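You operate a simulated robot arm through the tools that you are given. There is no shell and no other tool. Be economical: measure what you need, move in short steps, check, and stop when the job is done.

You run a simulated robot arm. Do the job below in one go: nothing can be reset, and whatever is moved stays where it is left.

Task
Clamp the steel block in the vise and wipe it clean.
Fine: with cleaner on the blue rag; the old grease on its top; clamp first; rag back. Set down upright: steel block. What is to be rubbed or washed off counts as gone when no trace of it is left.

Only the result counts: the job must be done as asked and must still hold three seconds after the hand-in. Knocking over, shifting, dropping, spilling or breaking anything else fails it.

Robot
A 7-joint arm with a three-finger gripper on a trunk, on a base that drives. Base frame: it is fixed to the floor where the robot stands at the start and does not move with it; the origin is under the middle of the robot, x ahead of it, y to its left, z up. Readings come in mm, rad, newtons and seconds.
With the tool pointing down near the work surface it reaches from about 440 to 920 mm from the robot's upright axis, wherever it stands. Its first joint turns from -2.897 to 2.897 rad. Places, roughly: cleaner pan [800, 200, 1000]; vise handle [400, 500, 900]. Payload 2.69 kg.
The tool frame sits at the grasp point between the pads (the TCP): z along the fingers, y along the line on which they close. The tips reach 29 mm beyond it. Largest opening 120 mm; the body of the gripper starts 78 mm behind the TCP.
Orientation is that of the tool frame in the base frame, as a unit quaternion [x, y, z, w]. With the fingers straight down and closing along the base's y, the tool's x points along the base's -x, its y along +y and its z along -z.

Tools
- The arm moves only by the tool arm_command. Its argument "rows" is a list that holds one entry, the list of rows, each a list of 7 numbers: the shift along the tool's x, y, z in units of 50 mm (1.0 is 50 mm), then the turn, a rotation vector about the tool's x, y, z in units of 5 degrees (1.0 is 5 degrees), then the closure, from 0 (fully open) to 1 (shut). In form: [[[x, y, z, ax, ay, az, claw], ...]]. A call has 1 to 20 rows; each row shifts and turns the commanded pose from where the row before left it, along the tool's axes as they then stand. A call with a number of a shift or a turn outside -1 to 1 is refused whole. Rows are played at 5 a second. More than 50 mm and 0.15 rad between two rows, or a gripper value outside its range, and nothing of the call is played. A pose out of reach is approached as far as the arm can. The call stops where the force on the tool passes 40 N (or 10 N more than at its start, if that is more) or the arm is blocked; 0.2 s more then pass. Each finger halts on what it meets, pressing with about 20 N; the grip force reading is that of the motor and also rises with nothing between the fingers. The clock runs only during rows and for 0.2 s after the last one: add rows that do not move to give the fingers time. The reply holds the time, the measured pose of the TCP, the force on the tool along the base axes, the opening and the grip force, in the units named above and with some noise, with the torque about the TCP (base axes, N m) and any sound that the robot's microphone picked up.
- Cameras (640 x 400 px; columns grow to the right, rows downward): "scene" is now at [227.1, 50.5, 1327.9]; the picture's right is [0.58, -0.81, 0.00], its down [-0.48, -0.34, -0.81] and it looks along [0.66, 0.47, -0.58] (base axes); focal length 257 px, centre (320, 200). "wrist" rides on the gripper at [63, 0, -104] in the tool frame; the picture's right is [0.00, 1.00, 0.00], its down [-0.83, 0.00, -0.56] and it looks along [-0.56, 0.00, 0.83] (tool axes); focal length 275 px, centre (320, 200).
- capture(camera): a new picture of that camera. The clock stands still meanwhile.
- lift_body(by): slides the trunk up (or, below 0, down) by that many mm; the arm and the scene camera ride with it, the base frame stays. It gives what a move gives, with no picture.
- steer(legs): drives the robot by 1 to 6 legs, each [ahead, left, turn to the left] in mm, mm and rad, along the robot's own axes; the way and the turn of a leg run together, so that a leg with both is an arc; at most 1500 mm and 3.142 rad a leg. The arm and the cameras ride along, it lands a little off, and it stops where it bumps. It gives what a move gives.
- turn_head(pan, tilt): turns the head with the scene camera to pan (to the left, within 1.501 rad either way) and tilt (down, from -0.506 to 1.204), counted from straight ahead of the robot. It gives what a move gives.
- point_at(camera, pixels): there is no depth. For up to 12 entries [column, row, z] of the newest picture of that camera ("zoom" is the newest enlarged one), the place [x, y] in the base frame at which the ray of that pixel passes the height z, good to about 2 mm. The clock stands still meanwhile.
- enlarge(camera, box): a new picture of the part [left, top, right, bottom] of that camera's present view, enlarged. The clock stands still meanwhile.
- hand_in(): hands the job in; it is judged then, once.

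Work in short steps. Measure before you move; look again where a grasp or a placing could have gone wrong, and mend it. You have 80 turns and 52 pictures in all, those below and enlarged ones among them. Open the gripper and draw the arm clear of the work before you hand the job in, unless the task says otherwise; then end with one line.

The tools are called after ">>>" as name(argument=value, ...) on one line, values as JSON. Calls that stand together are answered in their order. arm_command: Moves the arm, as the interface text tells. Its arguments: {"type":"object","properties":{"rows":{"type":"array","items":{"type":"array","items":{"type":"array","items":{"type":"number"}}}}},"required":["rows"]} The other tools are called the same way: lift_body (by) slides the trunk up or down; steer (legs) drives the base; turn_head (pan, tilt) turns the head that bears the scene camera; capture (camera) takes a picture; point_at (camera, pixels) gives the place at which the rays of pixels pass given heights; enlarge (camera, box) takes an enlarged picture of a part of a camera's view; hand_in () hands the job in.

At the start:

```text
clock: 0.0
eef_pos: [381.1, 319.2, 999.9]
ee_rot: [0.001, 1.0, 0.0, 0.0]
ft_force: [1.0, 0.3, -0.4]
ft_torque: [0.02, -0.01, -0.01]
opening: 119.7
gripper_force: 0.1
trunk travel left (down, up): [-575.0, 38.0]
robot x, y, heading: [-0.6, -1.6, -0.002]
head pan, tilt: [0.618, 0.623]
```

scene: 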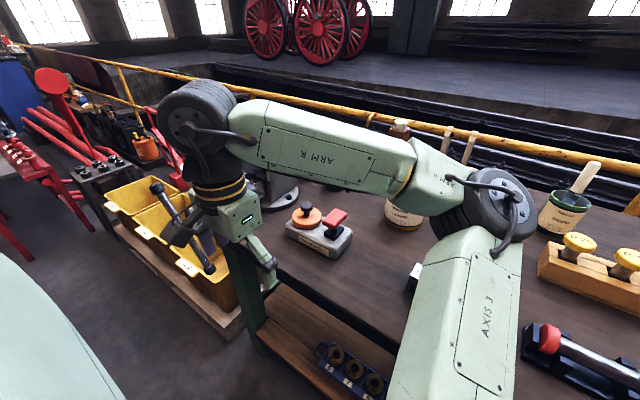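
wrist: 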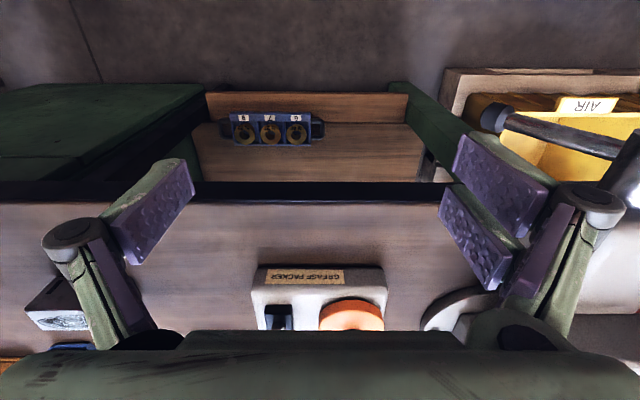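

The arm covers much of the scene view, so I turn the head to look further left and right over the bench.

>>> turn_head(pan=0.1, tilt=0.75)

>>> capture(camera="scene")

>>> turn_head(pan=1.1, tilt=0.8)

>>> capture(camera="scene")

```text
clock: 0.9
eef_pos: [382.8, 319.6, 1000.3]
ee_rot: [0.0, 1.0, 0.0, 0.0]
ft_force: [-0.1, -0.3, -0.3]
ft_torque: [-0.01, -0.01, -0.01]
opening: 120.0
gripper_force: 0.0
trunk travel left (down, up): [-575.0, 38.0]
robot x, y, heading: [-0.6, -3.6, -0.004]
head pan, tilt: [0.099, 0.75]
```

```text
49 pictures are left
```

scene: 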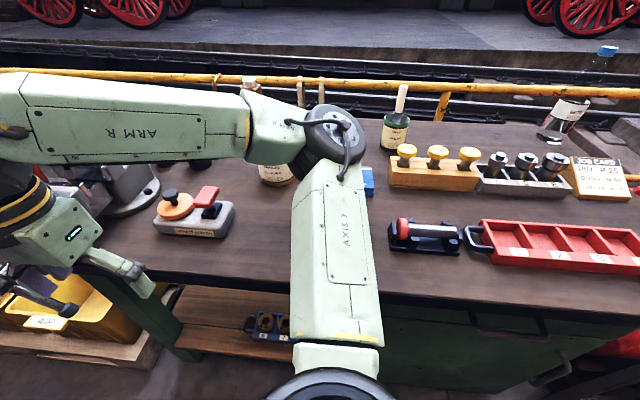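

```text
clock: 2.2
eef_pos: [381.8, 318.6, 1000.7]
ee_rot: [0.0, 1.0, -0.001, 0.0]
ft_force: [0.3, -0.3, 0.1]
ft_torque: [0.01, 0.0, -0.01]
opening: 119.9
gripper_force: 0.1
trunk travel left (down, up): [-575.0, 38.0]
robot x, y, heading: [-2.4, -0.4, 0.002]
head pan, tilt: [1.1, 0.799]
```

```text
48 pictures are left
```

scene: 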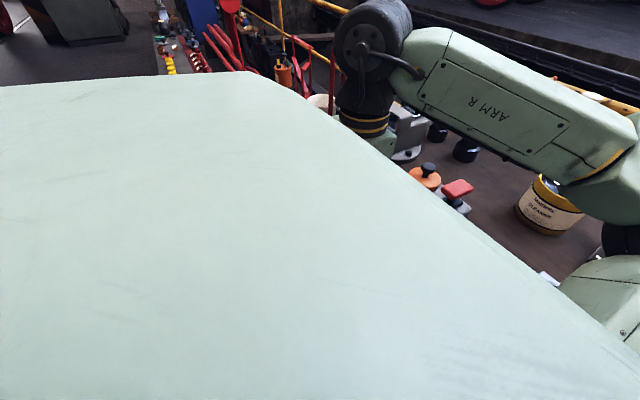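

The arm hides the vise and the middle of the bench; I raise it and swing it to the right, then look again.

>>> arm_command(rows=[[[0, 0, -1, 0, 0, 0, 0], [0, 0, -1, 0, 0, 0, 0], [-1, 0, 0, 0, 0, 0, 0], [-1, 0, 0, 0, 0, 0, 0], [0, -1, 0, 0, 0, 0, 0], [0, -1, 0, 0, 0, 0, 0], [0, -1, 0, 0, 0, 0, 0], [0, -1, 0, 0, 0, 0, 0], [0, -1, 0, 0, 0, 0, 0], [0, -1, 0, 0, 0, 0, 0], [0, -1, 0, 0, 0, 0, 0], [0, -1, 0, 0, 0, 0, 0], [0, -1, 0, 0, 0, 0, 0], [0, -1, 0, 0, 0, 0, 0], [0, -1, 0, 0, 0, 0, 0], [0, -1, 0, 0, 0, 0, 0], [0, -1, 0, 0, 0, 0, 0]]])

>>> turn_head(pan=0.75, tilt=0.75)

>>> capture(camera="scene")

```text
clock: 5.8
eef_pos: [484.4, -311.3, 1087.7]
ee_rot: [0.002, 1.0, -0.002, 0.0]
ft_force: [0.1, 0.4, -0.5]
ft_torque: [-0.03, 0.05, -0.03]
opening: 119.8
gripper_force: 0.0
out of reach, approached as far as the arm can: row 17
trunk travel left (down, up): [-575.0, 38.0]
robot x, y, heading: [1.1, -0.5, -0.0]
head pan, tilt: [1.1, 0.799]
```

```text
clock: 6.7
eef_pos: [484.5, -311.1, 1087.4]
ee_rot: [0.001, 1.0, 0.0, 0.001]
ft_force: [-0.2, 0.8, -0.9]
ft_torque: [0.0, 0.01, 0.02]
opening: 120.2
gripper_force: 0.0
trunk travel left (down, up): [-575.0, 38.0]
robot x, y, heading: [-0.1, 1.6, -0.001]
head pan, tilt: [0.75, 0.75]
```

```text
47 pictures are left
```

scene: 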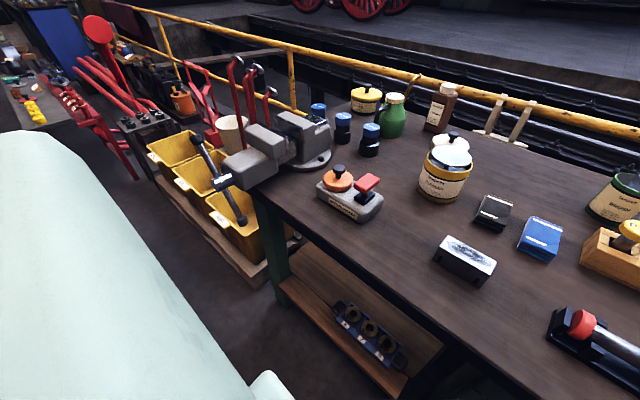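

Now the vise (280,145), the cleaner pan (445,170), two blocks and a blue rag (540,238) are visible. I enlarge these areas.

>>> enlarge(camera="scene", box=[400, 120, 600, 290])

>>> enlarge(camera="scene", box=[180, 80, 400, 240])

```text
2.35 times, centred on (500, 205) of scene
```

zoom: 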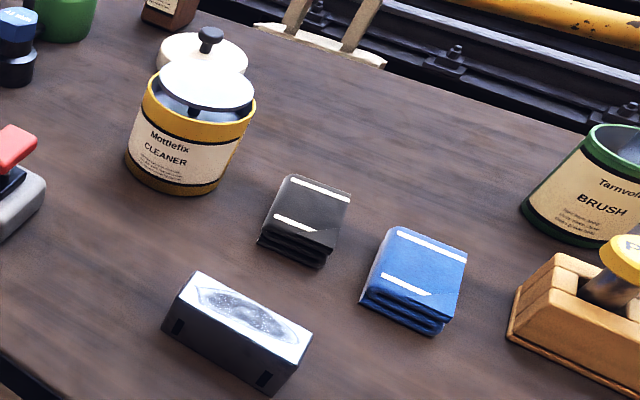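

```text
2.50 times, centred on (290, 160) of scene
```

zoom: 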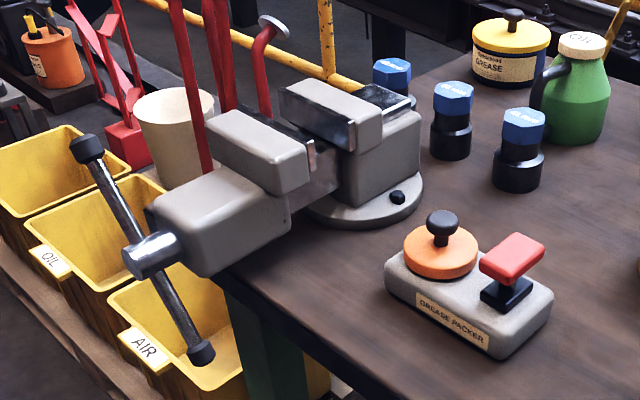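

I gauge heights: check where the ray of the handle hub and cleaner dish agree with the rough places given, and block/rag positions for a few candidate bench heights.

>>> capture(camera="scene")

>>> point_at(camera="scene", pixels=[[222, 181, 900], [449, 150, 1000], [440, 198, 850], [440, 198, 800], [465, 255, 850], [465, 255, 900], [541, 232, 850], [541, 232, 900], [300, 122, 950], [250, 155, 900]])

```text
44 pictures are left
```

scene: 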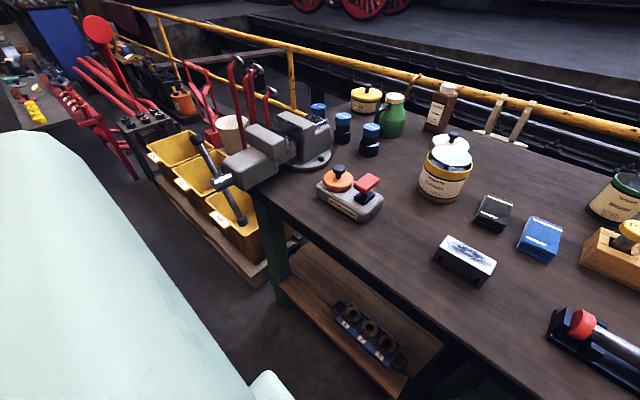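

```text
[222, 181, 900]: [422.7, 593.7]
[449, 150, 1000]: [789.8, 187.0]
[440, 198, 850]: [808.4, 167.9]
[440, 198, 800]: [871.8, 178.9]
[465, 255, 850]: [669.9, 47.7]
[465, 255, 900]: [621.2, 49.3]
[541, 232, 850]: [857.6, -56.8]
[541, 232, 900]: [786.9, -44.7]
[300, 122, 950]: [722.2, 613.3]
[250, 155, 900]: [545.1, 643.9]
```

I bring the wrist camera over to look at the block, rag and cleaner from TCP about (485, 60).

>>> arm_command(rows=[[[0, 1, 0, 0, 0, 0, 0], [0, 1, 0, 0, 0, 0, 0], [0, 1, 0, 0, 0, 0, 0], [0, 1, 0, 0, 0, 0, 0], [0, 1, 0, 0, 0, 0, 0], [0, 1, 0, 0, 0, 0, 0], [0, 1, 0, 0, 0, 0, 0], [0, 0.5, 0, 0, 0, 0, 0]]])

>>> capture(camera="wrist")

```text
clock: 8.4
eef_pos: [483.1, 66.2, 1089.1]
ee_rot: [0.0, 1.0, 0.0, 0.0]
ft_force: [0.7, -0.1, 0.2]
ft_torque: [0.0, -0.01, 0.0]
opening: 120.3
gripper_force: 0.1
trunk travel left (down, up): [-575.0, 38.0]
robot x, y, heading: [-0.7, -1.1, 0.004]
head pan, tilt: [0.75, 0.75]
```

```text
43 pictures are left
```

wrist: 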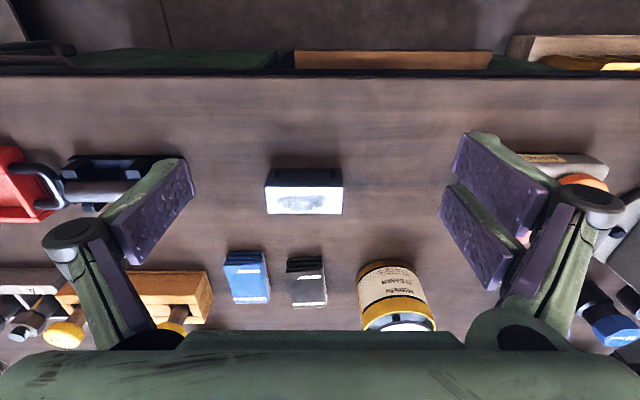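

Block top spans (267,187)–(342,214) in the wrist view; I triangulate against the scene picture with point_at at several heights.

>>> point_at(camera="wrist", pixels=[[267, 187, 850], [267, 187, 900], [342, 187, 850], [342, 214, 850], [266, 214, 850], [342, 214, 900], [271, 169, 850], [271, 169, 800], [224, 262, 850], [264, 262, 850], [270, 302, 850], [233, 303, 850]])

>>> enlarge(camera="scene", box=[420, 170, 580, 300])

```text
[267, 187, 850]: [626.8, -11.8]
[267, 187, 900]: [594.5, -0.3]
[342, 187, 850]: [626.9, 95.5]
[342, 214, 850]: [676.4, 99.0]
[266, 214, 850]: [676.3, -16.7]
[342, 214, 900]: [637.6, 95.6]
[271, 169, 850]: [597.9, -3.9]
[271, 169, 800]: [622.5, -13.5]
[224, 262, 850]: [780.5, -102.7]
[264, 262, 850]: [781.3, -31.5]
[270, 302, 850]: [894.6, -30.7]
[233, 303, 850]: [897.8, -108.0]
```

```text
3.08 times, centred on (500, 235) of scene
```

zoom: 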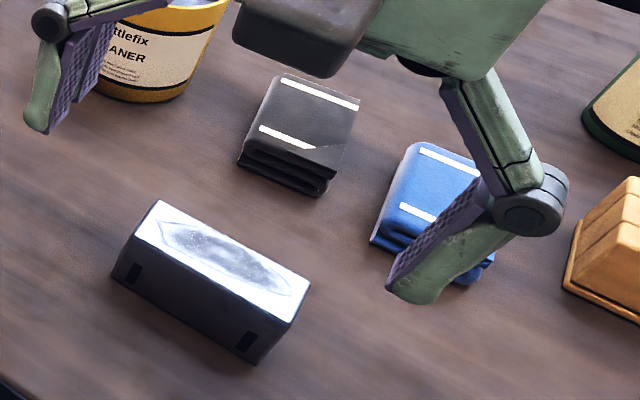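

Use the zoom to intersect the block's corners.

>>> point_at(camera="zoom", pixels=[[158, 200, 850], [158, 200, 900], [310, 284, 850], [310, 284, 900], [133, 234, 850], [290, 325, 850], [258, 365, 800], [258, 365, 850], [112, 277, 850], [112, 277, 800]])

```text
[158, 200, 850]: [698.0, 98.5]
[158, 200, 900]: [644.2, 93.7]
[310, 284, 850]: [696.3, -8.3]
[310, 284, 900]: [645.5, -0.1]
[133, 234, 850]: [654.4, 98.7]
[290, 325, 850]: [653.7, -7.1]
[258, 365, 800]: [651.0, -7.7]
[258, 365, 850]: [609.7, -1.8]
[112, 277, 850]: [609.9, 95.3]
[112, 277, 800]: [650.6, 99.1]
```

Triangulating gives block top z≈922, bench ≈883, block x≈581–620, y≈3–95. Next I look at the vise with the wrist camera.

>>> arm_command(rows=[[[0, 1, 0, 0, 0, 0, 0], [0, 1, 0, 0, 0, 0, 0], [0, 1, 0, 0, 0, 0, 0], [0, 1, 0, 0, 0, 0, 0], [0, 1, 0, 0, 0, 0, 0], [0, 1, 0, 0, 0, 0, 0], [0, 1, 0, 0, 0, 0, 0], [0, 1, 0, 0, 0, 0, 0], [0, 1, 0, 0, 0, 0, 0], [0.5, 0, 0, 0, 0, 0, 0]]])

>>> capture(camera="wrist")

>>> capture(camera="scene")

```text
clock: 10.7
eef_pos: [460.9, 514.4, 1089.0]
ee_rot: [0.001, 1.0, 0.0, 0.0]
ft_force: [-0.4, -0.8, 0.1]
ft_torque: [-0.04, -0.02, -0.02]
opening: 120.0
gripper_force: 0.0
trunk travel left (down, up): [-575.0, 38.0]
robot x, y, heading: [-2.0, 3.0, 0.001]
head pan, tilt: [0.75, 0.75]
```

```text
41 pictures are left
```

wrist: 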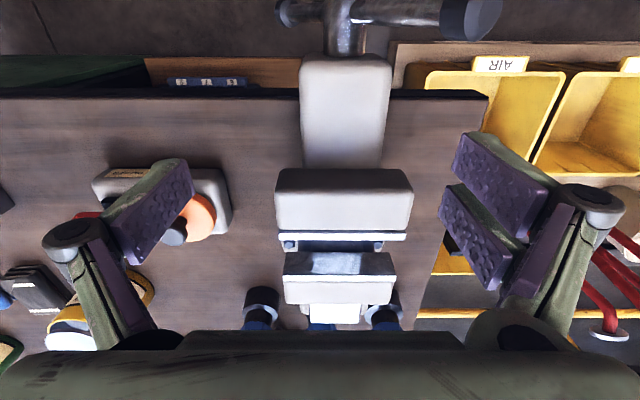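

```text
40 pictures are left
```

scene: 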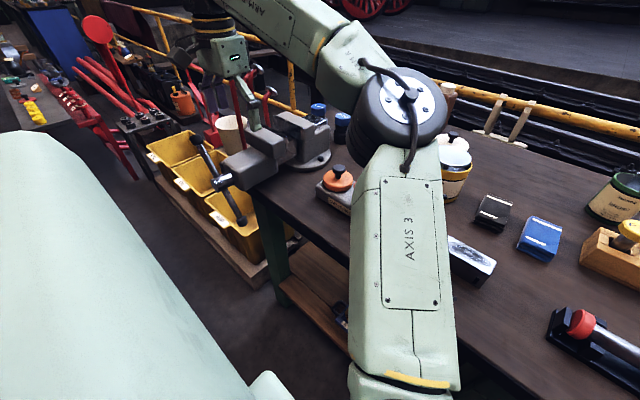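

The vise axis runs along x. I enlarge the jaws.

>>> enlarge(camera="wrist", box=[250, 150, 440, 330])

>>> enlarge(camera="scene", box=[180, 90, 350, 230])

```text
2.22 times, centred on (345, 240) of wrist
```

zoom: 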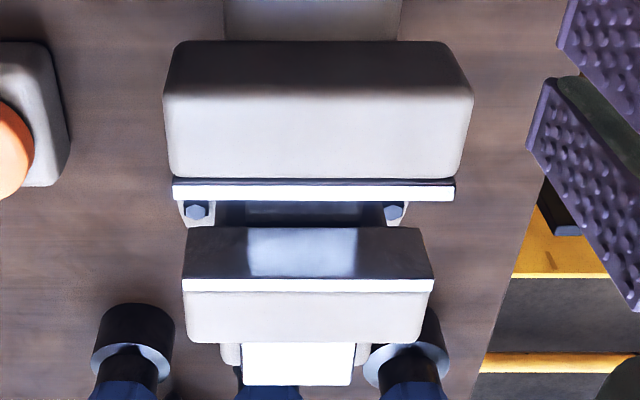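

```text
2.86 times, centred on (265, 160) of scene
```

zoom: 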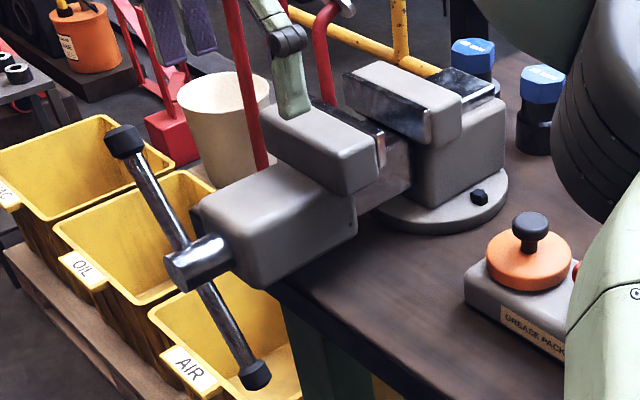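

Triangulate the fixed jaw's face top edge and the moving jaw's plate, first in the scene zoom, then in the wrist picture.

>>> point_at(camera="zoom", pixels=[[428, 112, 950], [428, 112, 1000], [345, 72, 1000], [345, 72, 950], [380, 135, 1000], [380, 135, 950], [205, 262, 900], [205, 262, 950], [125, 140, 950], [125, 140, 1000], [256, 375, 850], [256, 375, 800]])

>>> point_at(camera="wrist", pixels=[[283.3, 275.2, 950], [283.3, 275.2, 1000], [396, 275.2, 950], [396, 275.2, 1000], [279, 240, 950], [279, 240, 1000], [405.5, 240, 950], [405.5, 240, 1000], [340, 35, 900], [340, 35, 950], [468, 18, 1000], [468, 18, 950]])

```text
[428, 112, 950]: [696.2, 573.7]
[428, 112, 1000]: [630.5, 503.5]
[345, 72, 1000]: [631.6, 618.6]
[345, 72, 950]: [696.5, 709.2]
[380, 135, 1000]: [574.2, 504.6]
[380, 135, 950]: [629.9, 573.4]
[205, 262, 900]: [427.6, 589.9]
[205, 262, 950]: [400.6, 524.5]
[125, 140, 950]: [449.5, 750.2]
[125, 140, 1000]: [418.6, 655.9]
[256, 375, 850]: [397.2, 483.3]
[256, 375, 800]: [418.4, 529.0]
```

```text
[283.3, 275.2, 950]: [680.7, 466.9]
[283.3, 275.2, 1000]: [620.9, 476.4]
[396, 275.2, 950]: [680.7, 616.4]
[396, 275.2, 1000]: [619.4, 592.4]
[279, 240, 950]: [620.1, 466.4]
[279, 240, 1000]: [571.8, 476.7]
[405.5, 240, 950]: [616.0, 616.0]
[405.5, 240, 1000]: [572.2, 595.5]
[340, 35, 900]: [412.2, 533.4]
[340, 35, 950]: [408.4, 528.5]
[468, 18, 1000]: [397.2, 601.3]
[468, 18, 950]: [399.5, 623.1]
```

Vise: hub ≈ (400,530,947), jaws y≈480–583, tops z≈1018, faces x≈555 and ≈602. I tilt the wrist camera straight down over the gap to see what the block would rest on.

>>> arm_command(rows=[[[-0.9, 0.34, 0, 0, 0, 0, 0], [-0.9, 0, 0, 0, 0, 0, 0], [-0.4, 0, 0, 0, 0, 0, 0], [0, 0, 0, 0, 1, 0, 0], [0, 0, 0, 0, 1, 0, 0], [0, 0, 0, 0, 1, 0, 0], [0, 0, 0, 0, 1, 0, 0], [0, 0, 0, 0, 1, 0, 0], [0, 0, 0, 0, 1, 0, 0], [0, 0, 0, 0, 0.8, 0, 0]]])

>>> enlarge(camera="wrist", box=[200, 100, 440, 300])

```text
clock: 12.8
eef_pos: [533.7, 510.2, 1062.1]
ee_rot: [-0.002, 0.966, 0.0, -0.259]
ft_force: [0.6, 0.3, 0.0]
ft_torque: [-0.02, -0.01, -0.03]
opening: 120.0
gripper_force: 0.0
out of reach, approached as far as the arm can: row 5, 6, 7, 8, 9, 10
trunk travel left (down, up): [-575.0, 38.0]
robot x, y, heading: [-1.3, -1.8, 0.0]
head pan, tilt: [0.75, 0.75]
```

```text
2.00 times, centred on (320, 200) of wrist
```

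zoom: 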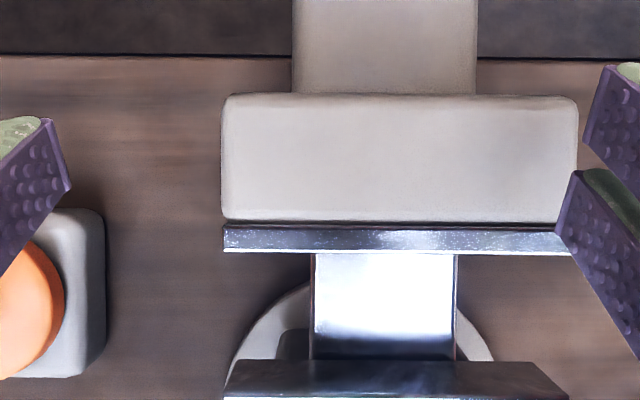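

The beam between the jaws is visible (zoom 310–458, row 254–358). I take the full wrist picture here to measure faces.

>>> capture(camera="wrist")

>>> point_at(camera="zoom", pixels=[[223, 253, 1018], [223, 225, 1018], [223, 253, 1013], [312, 260, 989], [457, 260, 989], [312, 260, 960], [457, 260, 960], [226, 360, 989], [226, 360, 980]])

```text
36 pictures are left
```

wrist: 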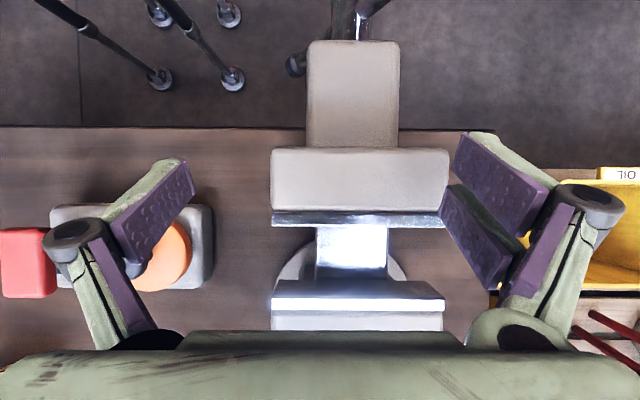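

```text
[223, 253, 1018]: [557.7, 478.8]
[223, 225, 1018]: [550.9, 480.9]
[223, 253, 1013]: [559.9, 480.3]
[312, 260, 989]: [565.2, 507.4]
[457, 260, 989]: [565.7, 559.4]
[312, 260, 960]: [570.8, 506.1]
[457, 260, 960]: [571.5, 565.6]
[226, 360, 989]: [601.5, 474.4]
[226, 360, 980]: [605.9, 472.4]
```

Check the fixed jaw's face top edge at row 297.

>>> point_at(camera="wrist", pixels=[[272, 297, 1018], [444, 297, 1018], [272, 311, 1018], [272, 226, 1018], [447, 226, 1018], [272, 280, 985], [359, 42, 970], [330, 10, 947], [310, 150, 1018]])

```text
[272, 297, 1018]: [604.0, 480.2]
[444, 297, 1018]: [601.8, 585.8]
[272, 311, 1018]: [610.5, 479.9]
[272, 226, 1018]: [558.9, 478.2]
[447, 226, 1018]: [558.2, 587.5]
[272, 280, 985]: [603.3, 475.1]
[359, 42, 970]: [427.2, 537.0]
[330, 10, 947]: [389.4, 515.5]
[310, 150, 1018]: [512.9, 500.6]
```

Gap ≈ 558–603 (45 mm), centre (580.5, 532.5). I rotate the tool back to vertical and read the pose.

>>> arm_command(rows=[[[0, 0, -0.3, 0, -1, 0, 0], [0, 0, 0, 0, -1, 0, 0], [0, 0, 0, 0, -1, 0, 0], [0, 0, 0, 0, -1, 0, 0], [0, 0, 0, 0, -1, 0, 0], [0, 0, 0, 0, -1, 0, 0], [0, 0, 0, 0, 0, 0, 0]]])

```text
clock: 14.4
eef_pos: [543.0, 510.7, 1067.0]
ee_rot: [-0.004, 1.0, 0.0, 0.0]
ft_force: [0.7, -0.8, 0.0]
ft_torque: [0.0, 0.01, 0.01]
opening: 119.8
gripper_force: 0.1
out of reach, approached as far as the arm can: row 1
trunk travel left (down, up): [-575.0, 38.0]
robot x, y, heading: [-0.1, 5.1, -0.002]
head pan, tilt: [0.75, 0.75]
```

Tool is vertical. I move over the block at about (600, 49, 1000).

>>> arm_command(rows=[[[0, -1, 0, 0, 0, 0, 0], [0, -1, 0, 0, 0, 0, 0], [0, -1, 0, 0, 0, 0, 0], [0, -1, 0, 0, 0, 0, 0], [0, -1, 0, 0, 0, 0, 0], [0, -1, 0, 0, 0, 0, 0], [0, -1, 0, 0, 0, 0, 0], [0, -1, 0, 0, 0, 0, 0], [-0.6, -0.6, 0, 0, 0, 0, 0], [-0.54, -0.64, 0, 0, 0, 0, 0], [0, 0, 0.7, 0, 0, 0, 0], [0, 0, 0.7, 0, 0, 0, 0], [0, 0, 0, 0, 0, 0, 0]]])

>>> capture(camera="wrist")

```text
clock: 17.2
eef_pos: [603.2, 47.6, 996.0]
ee_rot: [-0.003, 1.0, 0.0, 0.0]
ft_force: [-0.6, -0.5, -0.8]
ft_torque: [-0.02, -0.02, -0.02]
opening: 120.1
gripper_force: 0.0
trunk travel left (down, up): [-575.0, 38.0]
robot x, y, heading: [-0.2, -0.6, -0.003]
head pan, tilt: [0.75, 0.75]
```

```text
35 pictures are left
```

wrist: 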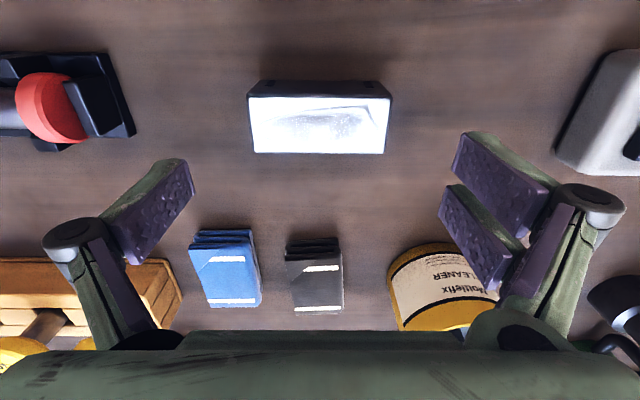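

Block top corners at (249,95),(391,97),(252,153),(384,153); converting at z 922.

>>> point_at(camera="wrist", pixels=[[249, 95, 922], [391, 97, 922], [252, 153, 922], [384, 153, 922], [258, 82, 883], [379, 82, 883], [200, 307, 905], [262, 305, 905], [190, 244, 905], [252, 240, 905]])

```text
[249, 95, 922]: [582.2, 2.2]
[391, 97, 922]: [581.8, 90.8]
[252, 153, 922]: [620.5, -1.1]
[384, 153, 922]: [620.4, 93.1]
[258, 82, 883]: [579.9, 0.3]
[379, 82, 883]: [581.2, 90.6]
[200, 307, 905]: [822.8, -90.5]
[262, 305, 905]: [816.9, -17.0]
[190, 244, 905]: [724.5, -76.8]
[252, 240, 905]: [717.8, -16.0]
```

Block centre (601, 46.5), width 39. I descend to z≈916 and close on its ends.

>>> arm_command(rows=[[[0.04, -0.02, 0.8, 0, 0, 0, 0], [0, 0, 0.5, 0, 0, 0, 0], [0, 0, 0.3, 0, 0, 0, 0], [0, 0, 0, 0, 0, 0, 0], [0, 0, 0, 0, 0, 0, 0.5], [0, 0, 0, 0, 0, 0, 0.7], [0, 0, 0, 0, 0, 0, 0.7], [0, 0, 0, 0, 0, 0, 0.7]]])

```text
clock: 19.1
eef_pos: [601.0, 47.6, 918.1]
ee_rot: [-0.003, 1.0, -0.001, -0.001]
ft_force: [0.4, 2.1, 0.0]
ft_torque: [0.35, 0.1, -0.1]
opening: 92.1
gripper_force: 20.0
trunk travel left (down, up): [-575.0, 38.0]
robot x, y, heading: [0.4, -1.9, 0.001]
head pan, tilt: [0.75, 0.75]
```

Gripped at opening 92 mm with 20 N. I lift 40 mm and check.

>>> arm_command(rows=[[[0, 0, -0.3, 0, 0, 0, 1], [0, 0, -0.5, 0, 0, 0, 1], [0, 0, 0, 0, 0, 0, 1]]])

>>> capture(camera="wrist")

```text
clock: 19.9
eef_pos: [601.9, 47.0, 958.8]
ee_rot: [-0.003, 1.0, -0.001, 0.0]
ft_force: [0.4, -0.3, -9.8]
ft_torque: [0.01, 0.0, 0.01]
opening: 92.0
gripper_force: 19.9
trunk travel left (down, up): [-575.0, 38.0]
robot x, y, heading: [-2.0, -1.0, 0.002]
head pan, tilt: [0.75, 0.75]
```

```text
34 pictures are left
```

wrist: 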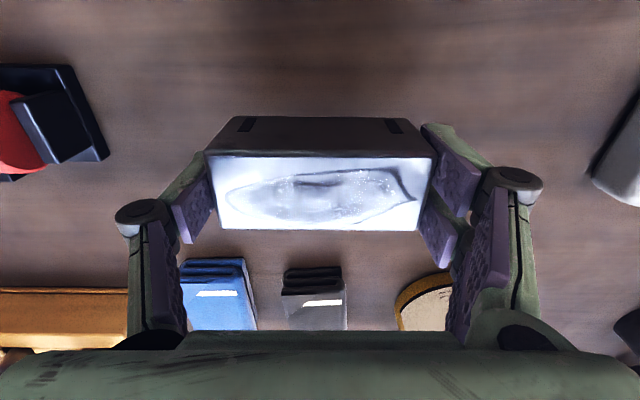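

Held; weight 9.8 N. I measure the block relative to the TCP.

>>> point_at(camera="wrist", pixels=[[207, 155, 963], [432, 157, 963], [218, 229, 963], [416, 231, 963]])

```text
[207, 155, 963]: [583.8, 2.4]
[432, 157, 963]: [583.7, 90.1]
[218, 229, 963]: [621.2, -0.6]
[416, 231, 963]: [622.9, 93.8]
```

I lift the trunk 35 mm for height, then carry the block to in front of the gap position above the vise.

>>> lift_body(by=35)

>>> arm_command(rows=[[[0.42, 0, -0.8, 0, 0, 0, 1], [0, 0, -0.9, 0, 0, 0, 1], [0, 0.6, 0, 0, 0, 0, 1], [0, 0.8, 0, 0, 0, 0, 1], [0, 0.8, 0, 0, 0, 0, 1], [0, 0.8, 0, 0, 0, 0, 1], [0, 0.8, 0, 0, 0, 0, 1], [0, 0.8, 0, 0, 0, 0, 1], [0, 0.8, 0, 0, 0, 0, 1], [0, 0.8, 0, 0, 0, 0, 1], [0, 0.8, 0, 0, 0, 0, 1], [0, 0.8, 0, 0, 0, 0, 1], [0, 0.8, 0, 0, 0, 0, 1], [0, 0.7, 0, 0, 0, 0, 1], [0, 0.4, 0, 0, 0, 0, 1], [0, 0, 0, 0, 0, 0, 1], [0, 0, 0, 0, 0, 0, 1]]])

>>> capture(camera="wrist")

```text
clock: 20.6
eef_pos: [599.5, 47.4, 992.8]
ee_rot: [-0.004, 1.0, -0.001, -0.001]
ft_force: [1.2, 0.2, -9.9]
ft_torque: [0.01, -0.01, -0.01]
opening: 92.1
gripper_force: 20.5
trunk travel left (down, up): [-610.0, 3.0]
robot x, y, heading: [-2.9, -1.4, 0.001]
head pan, tilt: [0.75, 0.75]
```

```text
clock: 24.2
eef_pos: [577.2, 534.3, 1077.6]
ee_rot: [-0.003, 1.0, -0.001, -0.002]
ft_force: [-0.2, -0.2, -9.9]
ft_torque: [0.02, 0.02, 0.02]
opening: 91.8
gripper_force: 19.8
trunk travel left (down, up): [-610.0, 3.0]
robot x, y, heading: [-1.5, -0.3, 0.0]
head pan, tilt: [0.75, 0.75]
```

```text
33 pictures are left
```

wrist: 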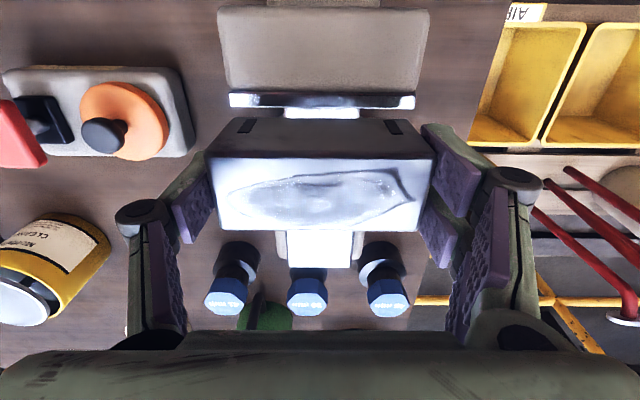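

Measure the moving jaw's plate edge here (row 108) with this camera pose, plus block edges at z≈1082.

>>> point_at(camera="wrist", pixels=[[230, 107, 1018], [414, 109, 1018], [208, 157, 1082], [432, 158, 1082], [218, 230, 1082], [418, 231, 1082], [230, 94, 1018]])

```text
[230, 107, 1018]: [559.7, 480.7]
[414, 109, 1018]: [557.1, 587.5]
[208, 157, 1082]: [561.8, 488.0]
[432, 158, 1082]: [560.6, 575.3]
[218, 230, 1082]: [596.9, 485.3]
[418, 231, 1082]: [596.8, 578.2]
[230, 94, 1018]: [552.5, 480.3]
```

Block centre ≈579 vs gap centre 580.5; I shift +1.5 mm and lower slowly into the gap.

>>> arm_command(rows=[[[-0.03, 0, 0.3, 0, 0, 0, 1], [0, 0, 0.3, 0, 0, 0, 1], [0, 0, 0.2, 0, 0, 0, 1], [0, 0, 0.2, 0, 0, 0, 1], [0, 0, 0.1, 0, 0, 0, 1], [0, 0, 0, 0, 0, 0, 1]]])

>>> capture(camera="wrist")

```text
clock: 25.4
eef_pos: [578.2, 530.6, 1036.0]
ee_rot: [-0.002, 1.0, 0.008, 0.002]
ft_force: [-4.8, -8.4, 15.4]
ft_torque: [0.57, 0.46, 0.02]
opening: 92.1
gripper_force: 20.1
trunk travel left (down, up): [-610.0, 3.0]
robot x, y, heading: [-4.1, -3.0, 0.005]
head pan, tilt: [0.75, 0.75]
stopped in row 5: the force on the tool passed its limit at 44 N (the readings are from after the stop); the commanded pose is now the measured one
```

```text
32 pictures are left
```

wrist: 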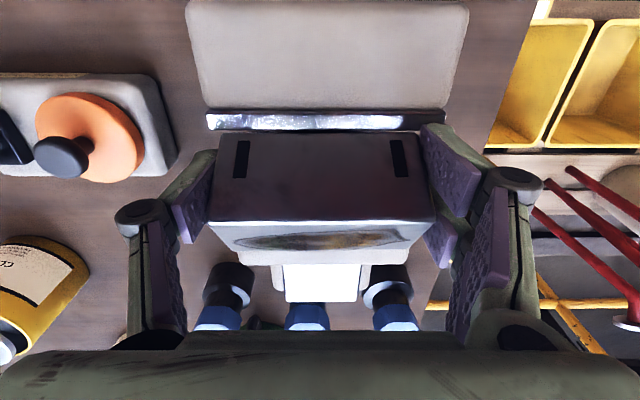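

The block's near bottom edge landed on the moving jaw and the block pitched in the grip (front face now rows 133–220). I raise it and return to the block's first spot to level it on the bench and regrip.

>>> arm_command(rows=[[[0, 0, -0.5, 0, 0, 0, 1], [0, 0, -0.5, 0, 0, 0, 1], [0, -0.8, 0, 0, 0, 0, 1], [0, -0.8, 0, 0, 0, 0, 1], [0, -0.8, 0, 0, 0, 0, 1], [0, -0.8, 0, 0, 0, 0, 1], [0, -0.8, 0, 0, 0, 0, 1], [0, -0.8, 0, 0, 0, 0, 1], [0, -0.8, 0, 0, 0, 0, 1], [0, -0.8, 0, 0, 0, 0, 1], [0, -0.8, 0, 0, 0, 0, 1], [0, -0.8, 0, 0, 0, 0, 1], [0, -0.8, 0, 0, 0, 0, 1], [0, -0.87, 0, 0, 0, 0, 1], [-0.44, 0, 0.8, 0, 0, 0, 1], [0, 0, 0.8, 0, 0, 0, 1], [0, 0, 0.7, 0, 0, 0, 1], [0, 0, 0, 0, 0, 0, 1]]])

>>> capture(camera="wrist")

```text
clock: 29.2
eef_pos: [603.9, 50.8, 961.5]
ee_rot: [-0.002, 1.0, 0.006, 0.001]
ft_force: [-0.8, 0.5, -10.1]
ft_torque: [0.0, 0.1, 0.0]
opening: 92.1
gripper_force: 20.3
trunk travel left (down, up): [-610.0, 3.0]
robot x, y, heading: [3.9, -3.1, -0.002]
head pan, tilt: [0.75, 0.75]
```

```text
31 pictures are left
```

wrist: 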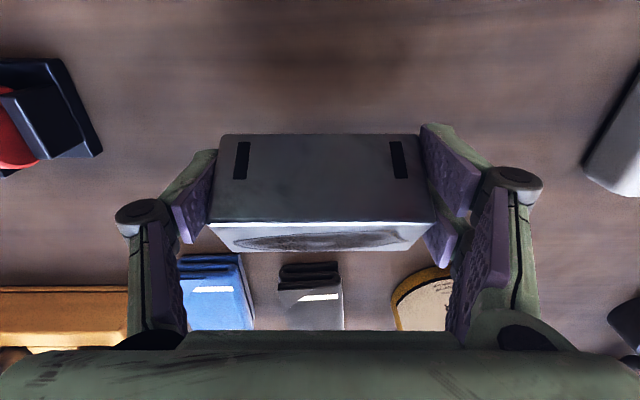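

I lower onto the bench; the low edge should turn the block back flat.

>>> arm_command(rows=[[[0, 0, 0.3, 0, 0, 0, 1], [0, 0, 0.2, 0, 0, 0, 1], [0, 0, 0.1, 0, 0, 0, 1], [0, 0, 0.1, 0, 0, 0, 1], [0, 0, 0.1, 0, 0, 0, 1], [0, 0, 0.08, 0, 0, 0, 1], [0, 0, 0, 0, 0, 0, 1]]])

>>> capture(camera="wrist")

```text
clock: 30.8
eef_pos: [603.7, 50.7, 918.3]
ee_rot: [-0.002, 1.0, 0.008, 0.003]
ft_force: [0.7, 1.3, 5.0]
ft_torque: [0.43, -0.18, 0.02]
opening: 91.8
gripper_force: 19.4
trunk travel left (down, up): [-610.0, 3.0]
robot x, y, heading: [1.6, 0.8, -0.001]
head pan, tilt: [0.75, 0.75]
```

```text
30 pictures are left
```

wrist: 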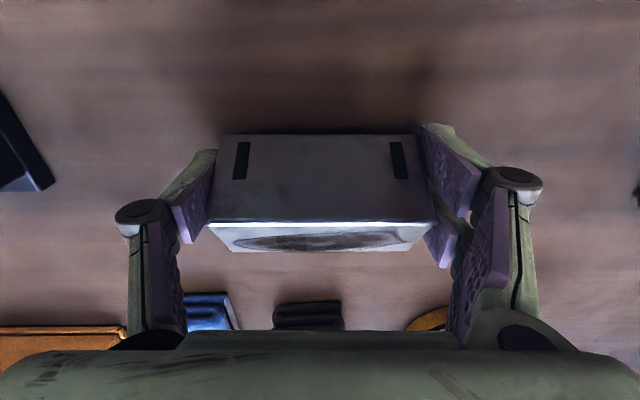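

Still pitched about 30°. I raise slightly and rotate the tool −30° about its y so the block is level, then look from the scene camera.

>>> arm_command(rows=[[[0, 0, -0.4, 0, 0, 0, 1], [0, 0, 0, 0, -1, 0, 1], [0, 0, 0, 0, -1, 0, 1], [0, 0, 0, 0, -1, 0, 1], [0, 0, 0, 0, -1, 0, 1], [0, 0, 0, 0, -1, 0, 1], [0, 0, 0, 0, -1, 0, 1], [0, 0, 0, 0, 0, 0, 1]]])

>>> turn_head(pan=0.2, tilt=0.75)

>>> enlarge(camera="scene", box=[200, 120, 440, 320])

```text
clock: 32.6
eef_pos: [604.1, 51.5, 935.1]
ee_rot: [0.001, 0.966, 0.006, 0.26]
ft_force: [0.6, -0.8, -9.8]
ft_torque: [0.02, 0.1, 0.01]
opening: 92.3
gripper_force: 19.6
trunk travel left (down, up): [-610.0, 3.0]
robot x, y, heading: [-1.2, -0.3, 0.0]
head pan, tilt: [0.75, 0.75]
```

```text
clock: 33.5
eef_pos: [602.8, 51.3, 935.8]
ee_rot: [0.0, 0.966, 0.005, 0.259]
ft_force: [-0.3, 0.6, -10.3]
ft_torque: [-0.01, 0.13, 0.03]
opening: 91.9
gripper_force: 19.9
trunk travel left (down, up): [-610.0, 3.0]
robot x, y, heading: [0.4, -0.1, 0.002]
head pan, tilt: [0.201, 0.75]
```

```text
2.00 times, centred on (320, 220) of scene
```

zoom: 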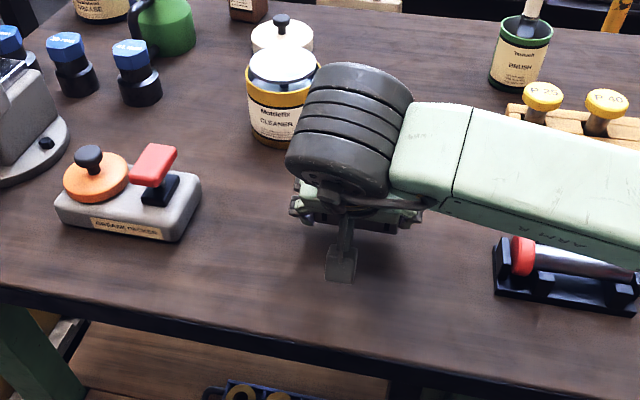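

The finger hides the end. I lower until touching, then open.

>>> arm_command(rows=[[[0.1, 0, 0.173, 0, 0, 0, 1], [0.05, 0, 0.087, 0, 0, 0, 1], [0.03, 0, 0.052, 0, 0, 0, 1], [0.03, 0, 0.052, 0, 0, 0, 1], [0, 0, 0, 0, 0, 0, 1]]])

```text
clock: 34.7
eef_pos: [603.6, 51.0, 914.9]
ee_rot: [-0.001, 0.966, 0.006, 0.26]
ft_force: [0.3, 0.5, -11.0]
ft_torque: [0.02, 0.19, 0.02]
opening: 91.8
gripper_force: 19.9
trunk travel left (down, up): [-610.0, 3.0]
robot x, y, heading: [-2.3, -1.3, 0.0]
head pan, tilt: [0.201, 0.75]
```

No contact yet; a few more millimetres in small steps.

>>> arm_command(rows=[[[0.02, 0, 0.035, 0, 0, 0, 1], [0.02, 0, 0.035, 0, 0, 0, 1], [0.0, 0, 0, 0, 0, 0, 1]]])

>>> capture(camera="wrist")

```text
clock: 35.5
eef_pos: [603.5, 50.2, 911.9]
ee_rot: [0.0, 0.966, 0.007, 0.26]
ft_force: [0.1, -0.6, -10.6]
ft_torque: [-0.02, 0.13, 0.01]
opening: 92.0
gripper_force: 19.9
trunk travel left (down, up): [-610.0, 3.0]
robot x, y, heading: [0.7, 1.5, -0.005]
head pan, tilt: [0.201, 0.75]
```

```text
28 pictures are left
```

wrist: 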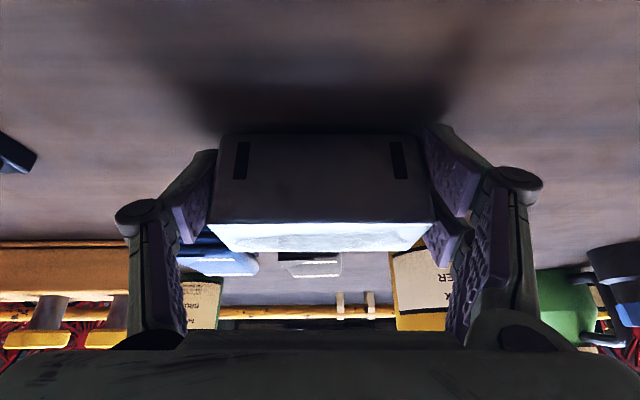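

Still free; lower further with small steps.

>>> arm_command(rows=[[[0.02, 0, 0.035, 0, 0, 0, 1], [0.02, 0, 0.035, 0, 0, 0, 1], [0.01, 0, 0.0173, 0, 0, 0, 1], [0.0, 0, 0, 0, 0, 0, 1]]])

```text
clock: 36.5
eef_pos: [604.3, 52.2, 907.3]
ee_rot: [0.001, 0.965, 0.007, 0.262]
ft_force: [1.4, 3.5, 7.8]
ft_torque: [0.99, 0.21, -0.08]
opening: 92.0
gripper_force: 20.0
trunk travel left (down, up): [-610.0, 3.0]
robot x, y, heading: [-0.3, -1.3, -0.003]
head pan, tilt: [0.201, 0.75]
```

Contact (≈18 N). I open, rise straight, rotate back to vertical, and look.

>>> arm_command(rows=[[[0, 0, 0, 0, 0, 0, 0.1], [0, 0, 0, 0, 0, 0, 0], [0, 0, 0, 0, 0, 0, 0], [0, 0, 0, 0, 0, 0, 0], [-0.4, 0, -0.69, 0, 0, 0, 0], [-0.4, 0, -0.69, 0, 0, 0, 0], [0, 0, 0, 0, 1, 0, 0], [0, 0, 0, 0, 1, 0, 0], [0, 0, 0, 0, 1, 0, 0], [0, 0, 0, 0, 1, 0, 0], [0, 0, 0, 0, 1, 0, 0], [0, 0, 0, 0, 1, 0, 0], [0, 0, 0, 0, 0, 0, 0]]])

>>> capture(camera="wrist")

```text
clock: 39.3
eef_pos: [602.4, 50.1, 985.1]
ee_rot: [-0.002, 1.0, 0.006, 0.001]
ft_force: [0.5, -0.5, -0.6]
ft_torque: [0.02, -0.04, -0.03]
opening: 120.2
gripper_force: 0.0
trunk travel left (down, up): [-610.0, 3.0]
robot x, y, heading: [-1.4, -0.3, 0.004]
head pan, tilt: [0.201, 0.75]
```

```text
27 pictures are left
```

wrist: 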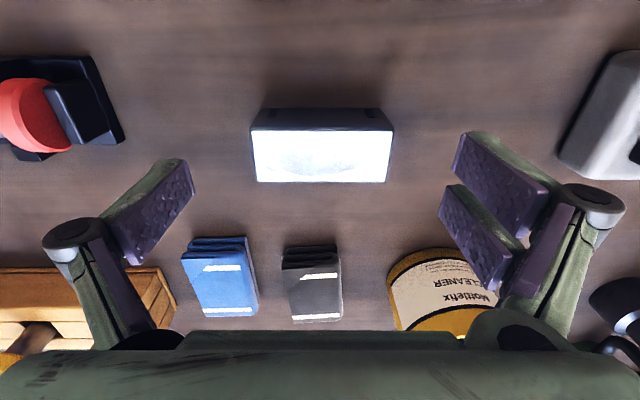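

Block sits flat and upright. Measure it again.

>>> point_at(camera="wrist", pixels=[[252, 128, 922], [393, 129, 922], [257, 183, 922], [387, 182, 922], [261, 109, 883], [380, 109, 883]])

```text
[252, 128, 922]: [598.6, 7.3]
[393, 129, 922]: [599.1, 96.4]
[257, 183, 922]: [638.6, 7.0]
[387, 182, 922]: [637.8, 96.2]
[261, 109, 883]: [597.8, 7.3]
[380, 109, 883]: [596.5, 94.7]
```

Block centre (618.5, 51.5). I descend there to z≈915 and grip.

>>> arm_command(rows=[[[-0.32, 0.03, 0.5, 0, 0, 0, 0], [0, 0, 0.5, 0, 0, 0, 0], [0, 0, 0.38, 0, 0, 0, 0], [0, 0, 0, 0, 0, 0, 0], [0, 0, 0, 0, 0, 0, 0.5], [0, 0, 0, 0, 0, 0, 0.7], [0, 0, 0, 0, 0, 0, 0.7], [0, 0, 0, 0, 0, 0, 1], [0, 0, -0.6, 0, 0, 0, 1], [0, 0, -1, 0, 0, 0, 1], [0, 0, -1, 0, 0, 0, 1], [0, 0, -0.7, 0, 0, 0, 1], [0, 0, 0, 0, 0, 0, 1]]])

>>> capture(camera="wrist")

```text
clock: 42.1
eef_pos: [618.9, 47.1, 1083.8]
ee_rot: [-0.001, 1.0, 0.006, 0.0]
ft_force: [0.2, -0.1, -10.4]
ft_torque: [0.03, -0.03, -0.01]
opening: 91.9
gripper_force: 20.9
trunk travel left (down, up): [-610.0, 3.0]
robot x, y, heading: [-0.7, 0.3, -0.001]
head pan, tilt: [0.201, 0.75]
```

```text
26 pictures are left
```

wrist: 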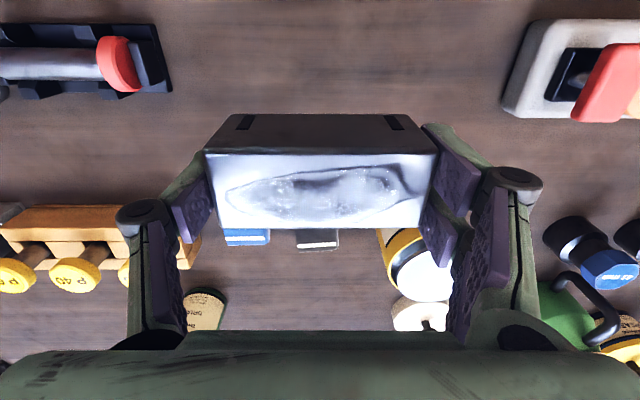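

Block is level in the grip; near bottom edge is ≈21 mm behind the TCP, so the TCP belongs at x≈581.5 in the gap. I carry it to the vise.

>>> arm_command(rows=[[[0.375, 0, 0, 0, 0, 0, 1], [0.375, 0, 0, 0, 0, 0, 1], [0, 0.8, 0, 0, 0, 0, 1], [0, 0.8, 0, 0, 0, 0, 1], [0, 0.8, 0, 0, 0, 0, 1], [0, 0.8, 0, 0, 0, 0, 1], [0, 0.8, 0, 0, 0, 0, 1], [0, 0.8, 0, 0, 0, 0, 1], [0, 0.8, 0, 0, 0, 0, 1], [0, 0.8, 0, 0, 0, 0, 1], [0, 0.8, 0, 0, 0, 0, 1], [0, 0.8, 0, 0, 0, 0, 1], [0, 0.8, 0, 0, 0, 0, 1], [0, 0.8, 0, 0, 0, 0, 1], [0, 0.1, 0.3, 0, 0, 0, 1], [0, 0, 0, 0, 0, 0, 1], [0, 0, 0, 0, 0, 0, 1]]])

>>> capture(camera="wrist")

```text
clock: 45.7
eef_pos: [578.9, 535.3, 1073.2]
ee_rot: [-0.002, 1.0, 0.006, 0.0]
ft_force: [-0.2, 0.1, -10.5]
ft_torque: [0.01, -0.02, 0.0]
opening: 92.1
gripper_force: 20.5
trunk travel left (down, up): [-610.0, 3.0]
robot x, y, heading: [-0.7, -2.5, 0.001]
head pan, tilt: [0.201, 0.75]
```

```text
25 pictures are left
```

wrist: 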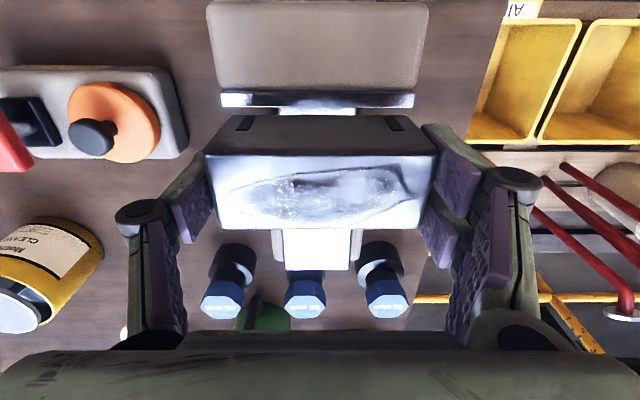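

Relative geometry in the picture (jaw edge row 106, block bottom edge row 116) asks for +4.5 mm in x. I shift, then lower in small steps.

>>> arm_command(rows=[[[-0.09, 0, 0, 0, 0, 0, 1], [0, 0, 0, 0, 0, 0, 1], [0, 0, 0.3, 0, 0, 0, 1], [0, 0, 0.1, 0, 0, 0, 1], [0, 0, 0.1, 0, 0, 0, 1], [0, 0, 0.1, 0, 0, 0, 1], [0, 0, 0, 0, 0, 0, 1]]])

```text
clock: 47.3
eef_pos: [585.2, 534.7, 1043.0]
ee_rot: [-0.002, 1.0, 0.006, 0.001]
ft_force: [-1.1, 0.2, -10.4]
ft_torque: [-0.01, -0.04, 0.01]
opening: 92.0
gripper_force: 20.2
trunk travel left (down, up): [-610.0, 3.0]
robot x, y, heading: [-2.1, -0.9, 0.003]
head pan, tilt: [0.201, 0.75]
```

Block bottom is at ≈1011, below the jaw tops, with no contact. I keep lowering.

>>> arm_command(rows=[[[0, 0, 0.1, 0, 0, 0, 1], [0, 0, 0.1, 0, 0, 0, 1], [0, 0, 0.1, 0, 0, 0, 1], [0, 0, 0.1, 0, 0, 0, 1], [0, 0, 0, 0, 0, 0, 1]]])

>>> capture(camera="wrist")

```text
clock: 48.3
eef_pos: [585.2, 536.4, 1035.9]
ee_rot: [-0.001, 1.0, 0.016, 0.006]
ft_force: [-1.2, -3.4, 14.0]
ft_torque: [0.68, -0.12, 0.1]
opening: 91.9
gripper_force: 20.0
trunk travel left (down, up): [-610.0, 3.0]
robot x, y, heading: [0.0, -0.1, 0.001]
head pan, tilt: [0.201, 0.75]
stopped in row 4: the force on the tool passed its limit at 46 N (the readings are from after the stop); the commanded pose is now the measured one
```

```text
24 pictures are left
```

wrist: 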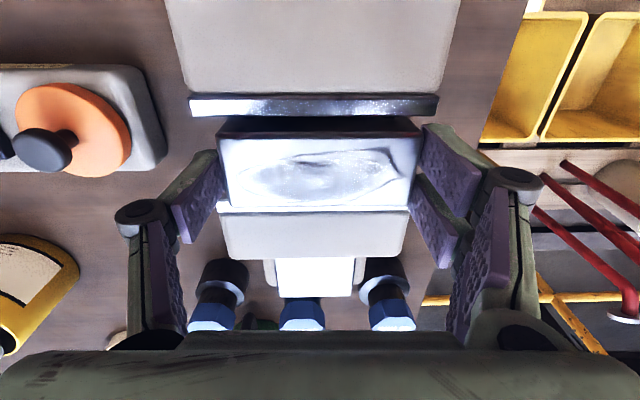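

The block now sits lower in the grip, between the jaws, against the fixed jaw. I look from the scene camera before acting.

>>> turn_head(pan=0.8, tilt=0.6)

>>> enlarge(camera="scene", box=[220, 130, 380, 240])

```text
clock: 49.3
eef_pos: [583.7, 538.2, 1034.5]
ee_rot: [0.0, 1.0, 0.015, 0.007]
ft_force: [1.6, -0.9, 29.1]
ft_torque: [1.07, -0.35, 0.52]
opening: 92.2
gripper_force: 20.1
trunk travel left (down, up): [-610.0, 3.0]
robot x, y, heading: [-0.7, 3.0, 0.001]
head pan, tilt: [0.799, 0.6]
```

```text
3.64 times, centred on (300, 185) of scene
```

zoom: 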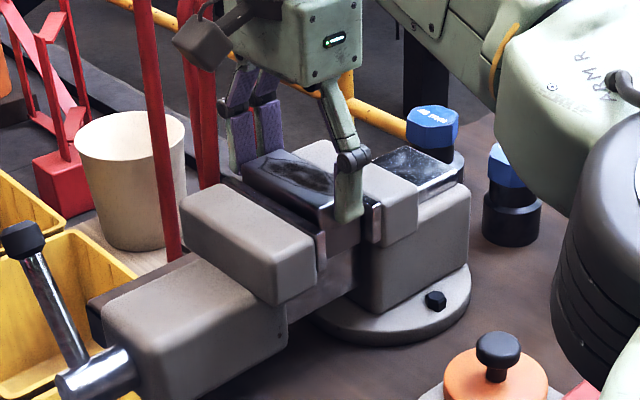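

The block is in the gap, apparently sunk to the beam with fingers past its ends. I open the fingers in place and view.

>>> arm_command(rows=[[[0, 0, 0, 0, 0, 0, 0.15], [0, 0, 0, 0, 0, 0, 0.1], [0, 0, 0, 0, 0, 0, 0], [0, 0, 0, 0, 0, 0, 0], [0, 0, 0, 0, 0, 0, 0]]])

>>> capture(camera="wrist")

>>> enlarge(camera="scene", box=[220, 130, 380, 240])

```text
clock: 50.5
eef_pos: [585.5, 537.4, 1032.3]
ee_rot: [0.0, 1.0, 0.013, 0.005]
ft_force: [1.1, 0.5, 0.0]
ft_torque: [0.01, 0.01, -0.01]
opening: 120.0
gripper_force: 0.0
trunk travel left (down, up): [-610.0, 3.0]
robot x, y, heading: [-4.0, -2.7, 0.006]
head pan, tilt: [0.799, 0.6]
```

```text
22 pictures are left
```

wrist: 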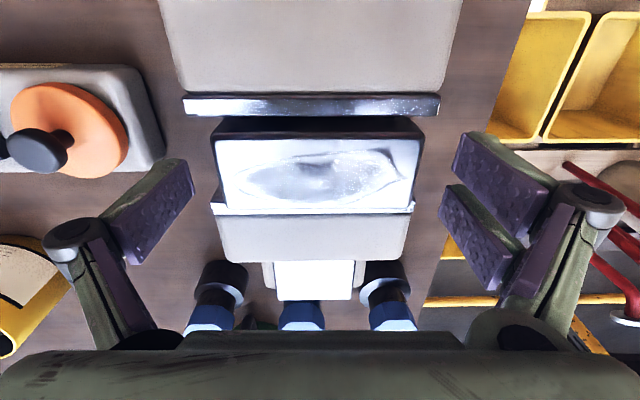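

```text
3.64 times, centred on (300, 185) of scene
```

zoom: 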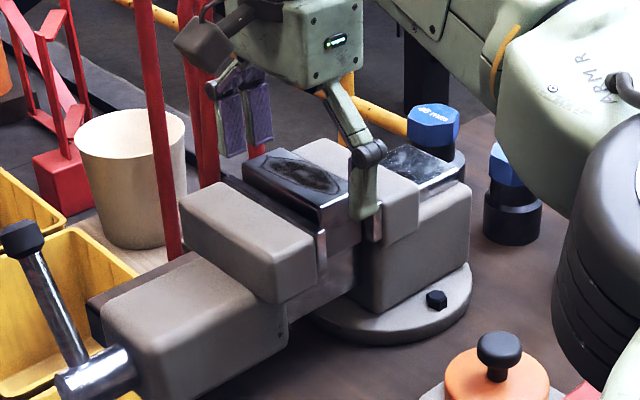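

The block rests flat on the beam with its top just above the jaws. I rise, back off toward the robot above the handle, and swing the tool to point forward (+x) to grip the handle bar.

>>> arm_command(rows=[[[0, 0, -0.6, 0, 0, 0, 0], [0, 0, -0.6, 0, 0, 0, 0], [1, 0, 0, 0, 0, 0, 0], [1, 0, 0, 0, 0, 0, 0], [1, 0, 0, 0, 0, 0, 0], [1, 0, 0, 0, 0, 0, 0], [1, 0, 0, 0, 0, 0, 0], [0, 0, 0, 0, -1, 0, 0], [0, 0, 0, 0, -1, 0, 0], [0, 0, 0, 0, -1, 0, 0], [0, 0, 0, 0, -1, 0, 0], [0, 0, 0, 0, -1, 0, 0], [0, 0, 0, 0, -1, 0, 0], [0, 0, 0, 0, -1, 0, 0], [0, 0, 0, 0, -1, 0, 0], [0, 0, 0, 0, -1, 0, 0]]])

```text
clock: 53.9
eef_pos: [345.4, 548.0, 1068.8]
ee_rot: [0.004, 0.922, 0.015, 0.387]
ft_force: [-0.3, -0.9, 0.7]
ft_torque: [0.01, -0.02, 0.02]
opening: 119.8
gripper_force: 0.1
out of reach, approached as far as the arm can: row 15, 16
trunk travel left (down, up): [-610.0, 3.0]
robot x, y, heading: [2.4, -0.8, -0.002]
head pan, tilt: [0.799, 0.6]
```

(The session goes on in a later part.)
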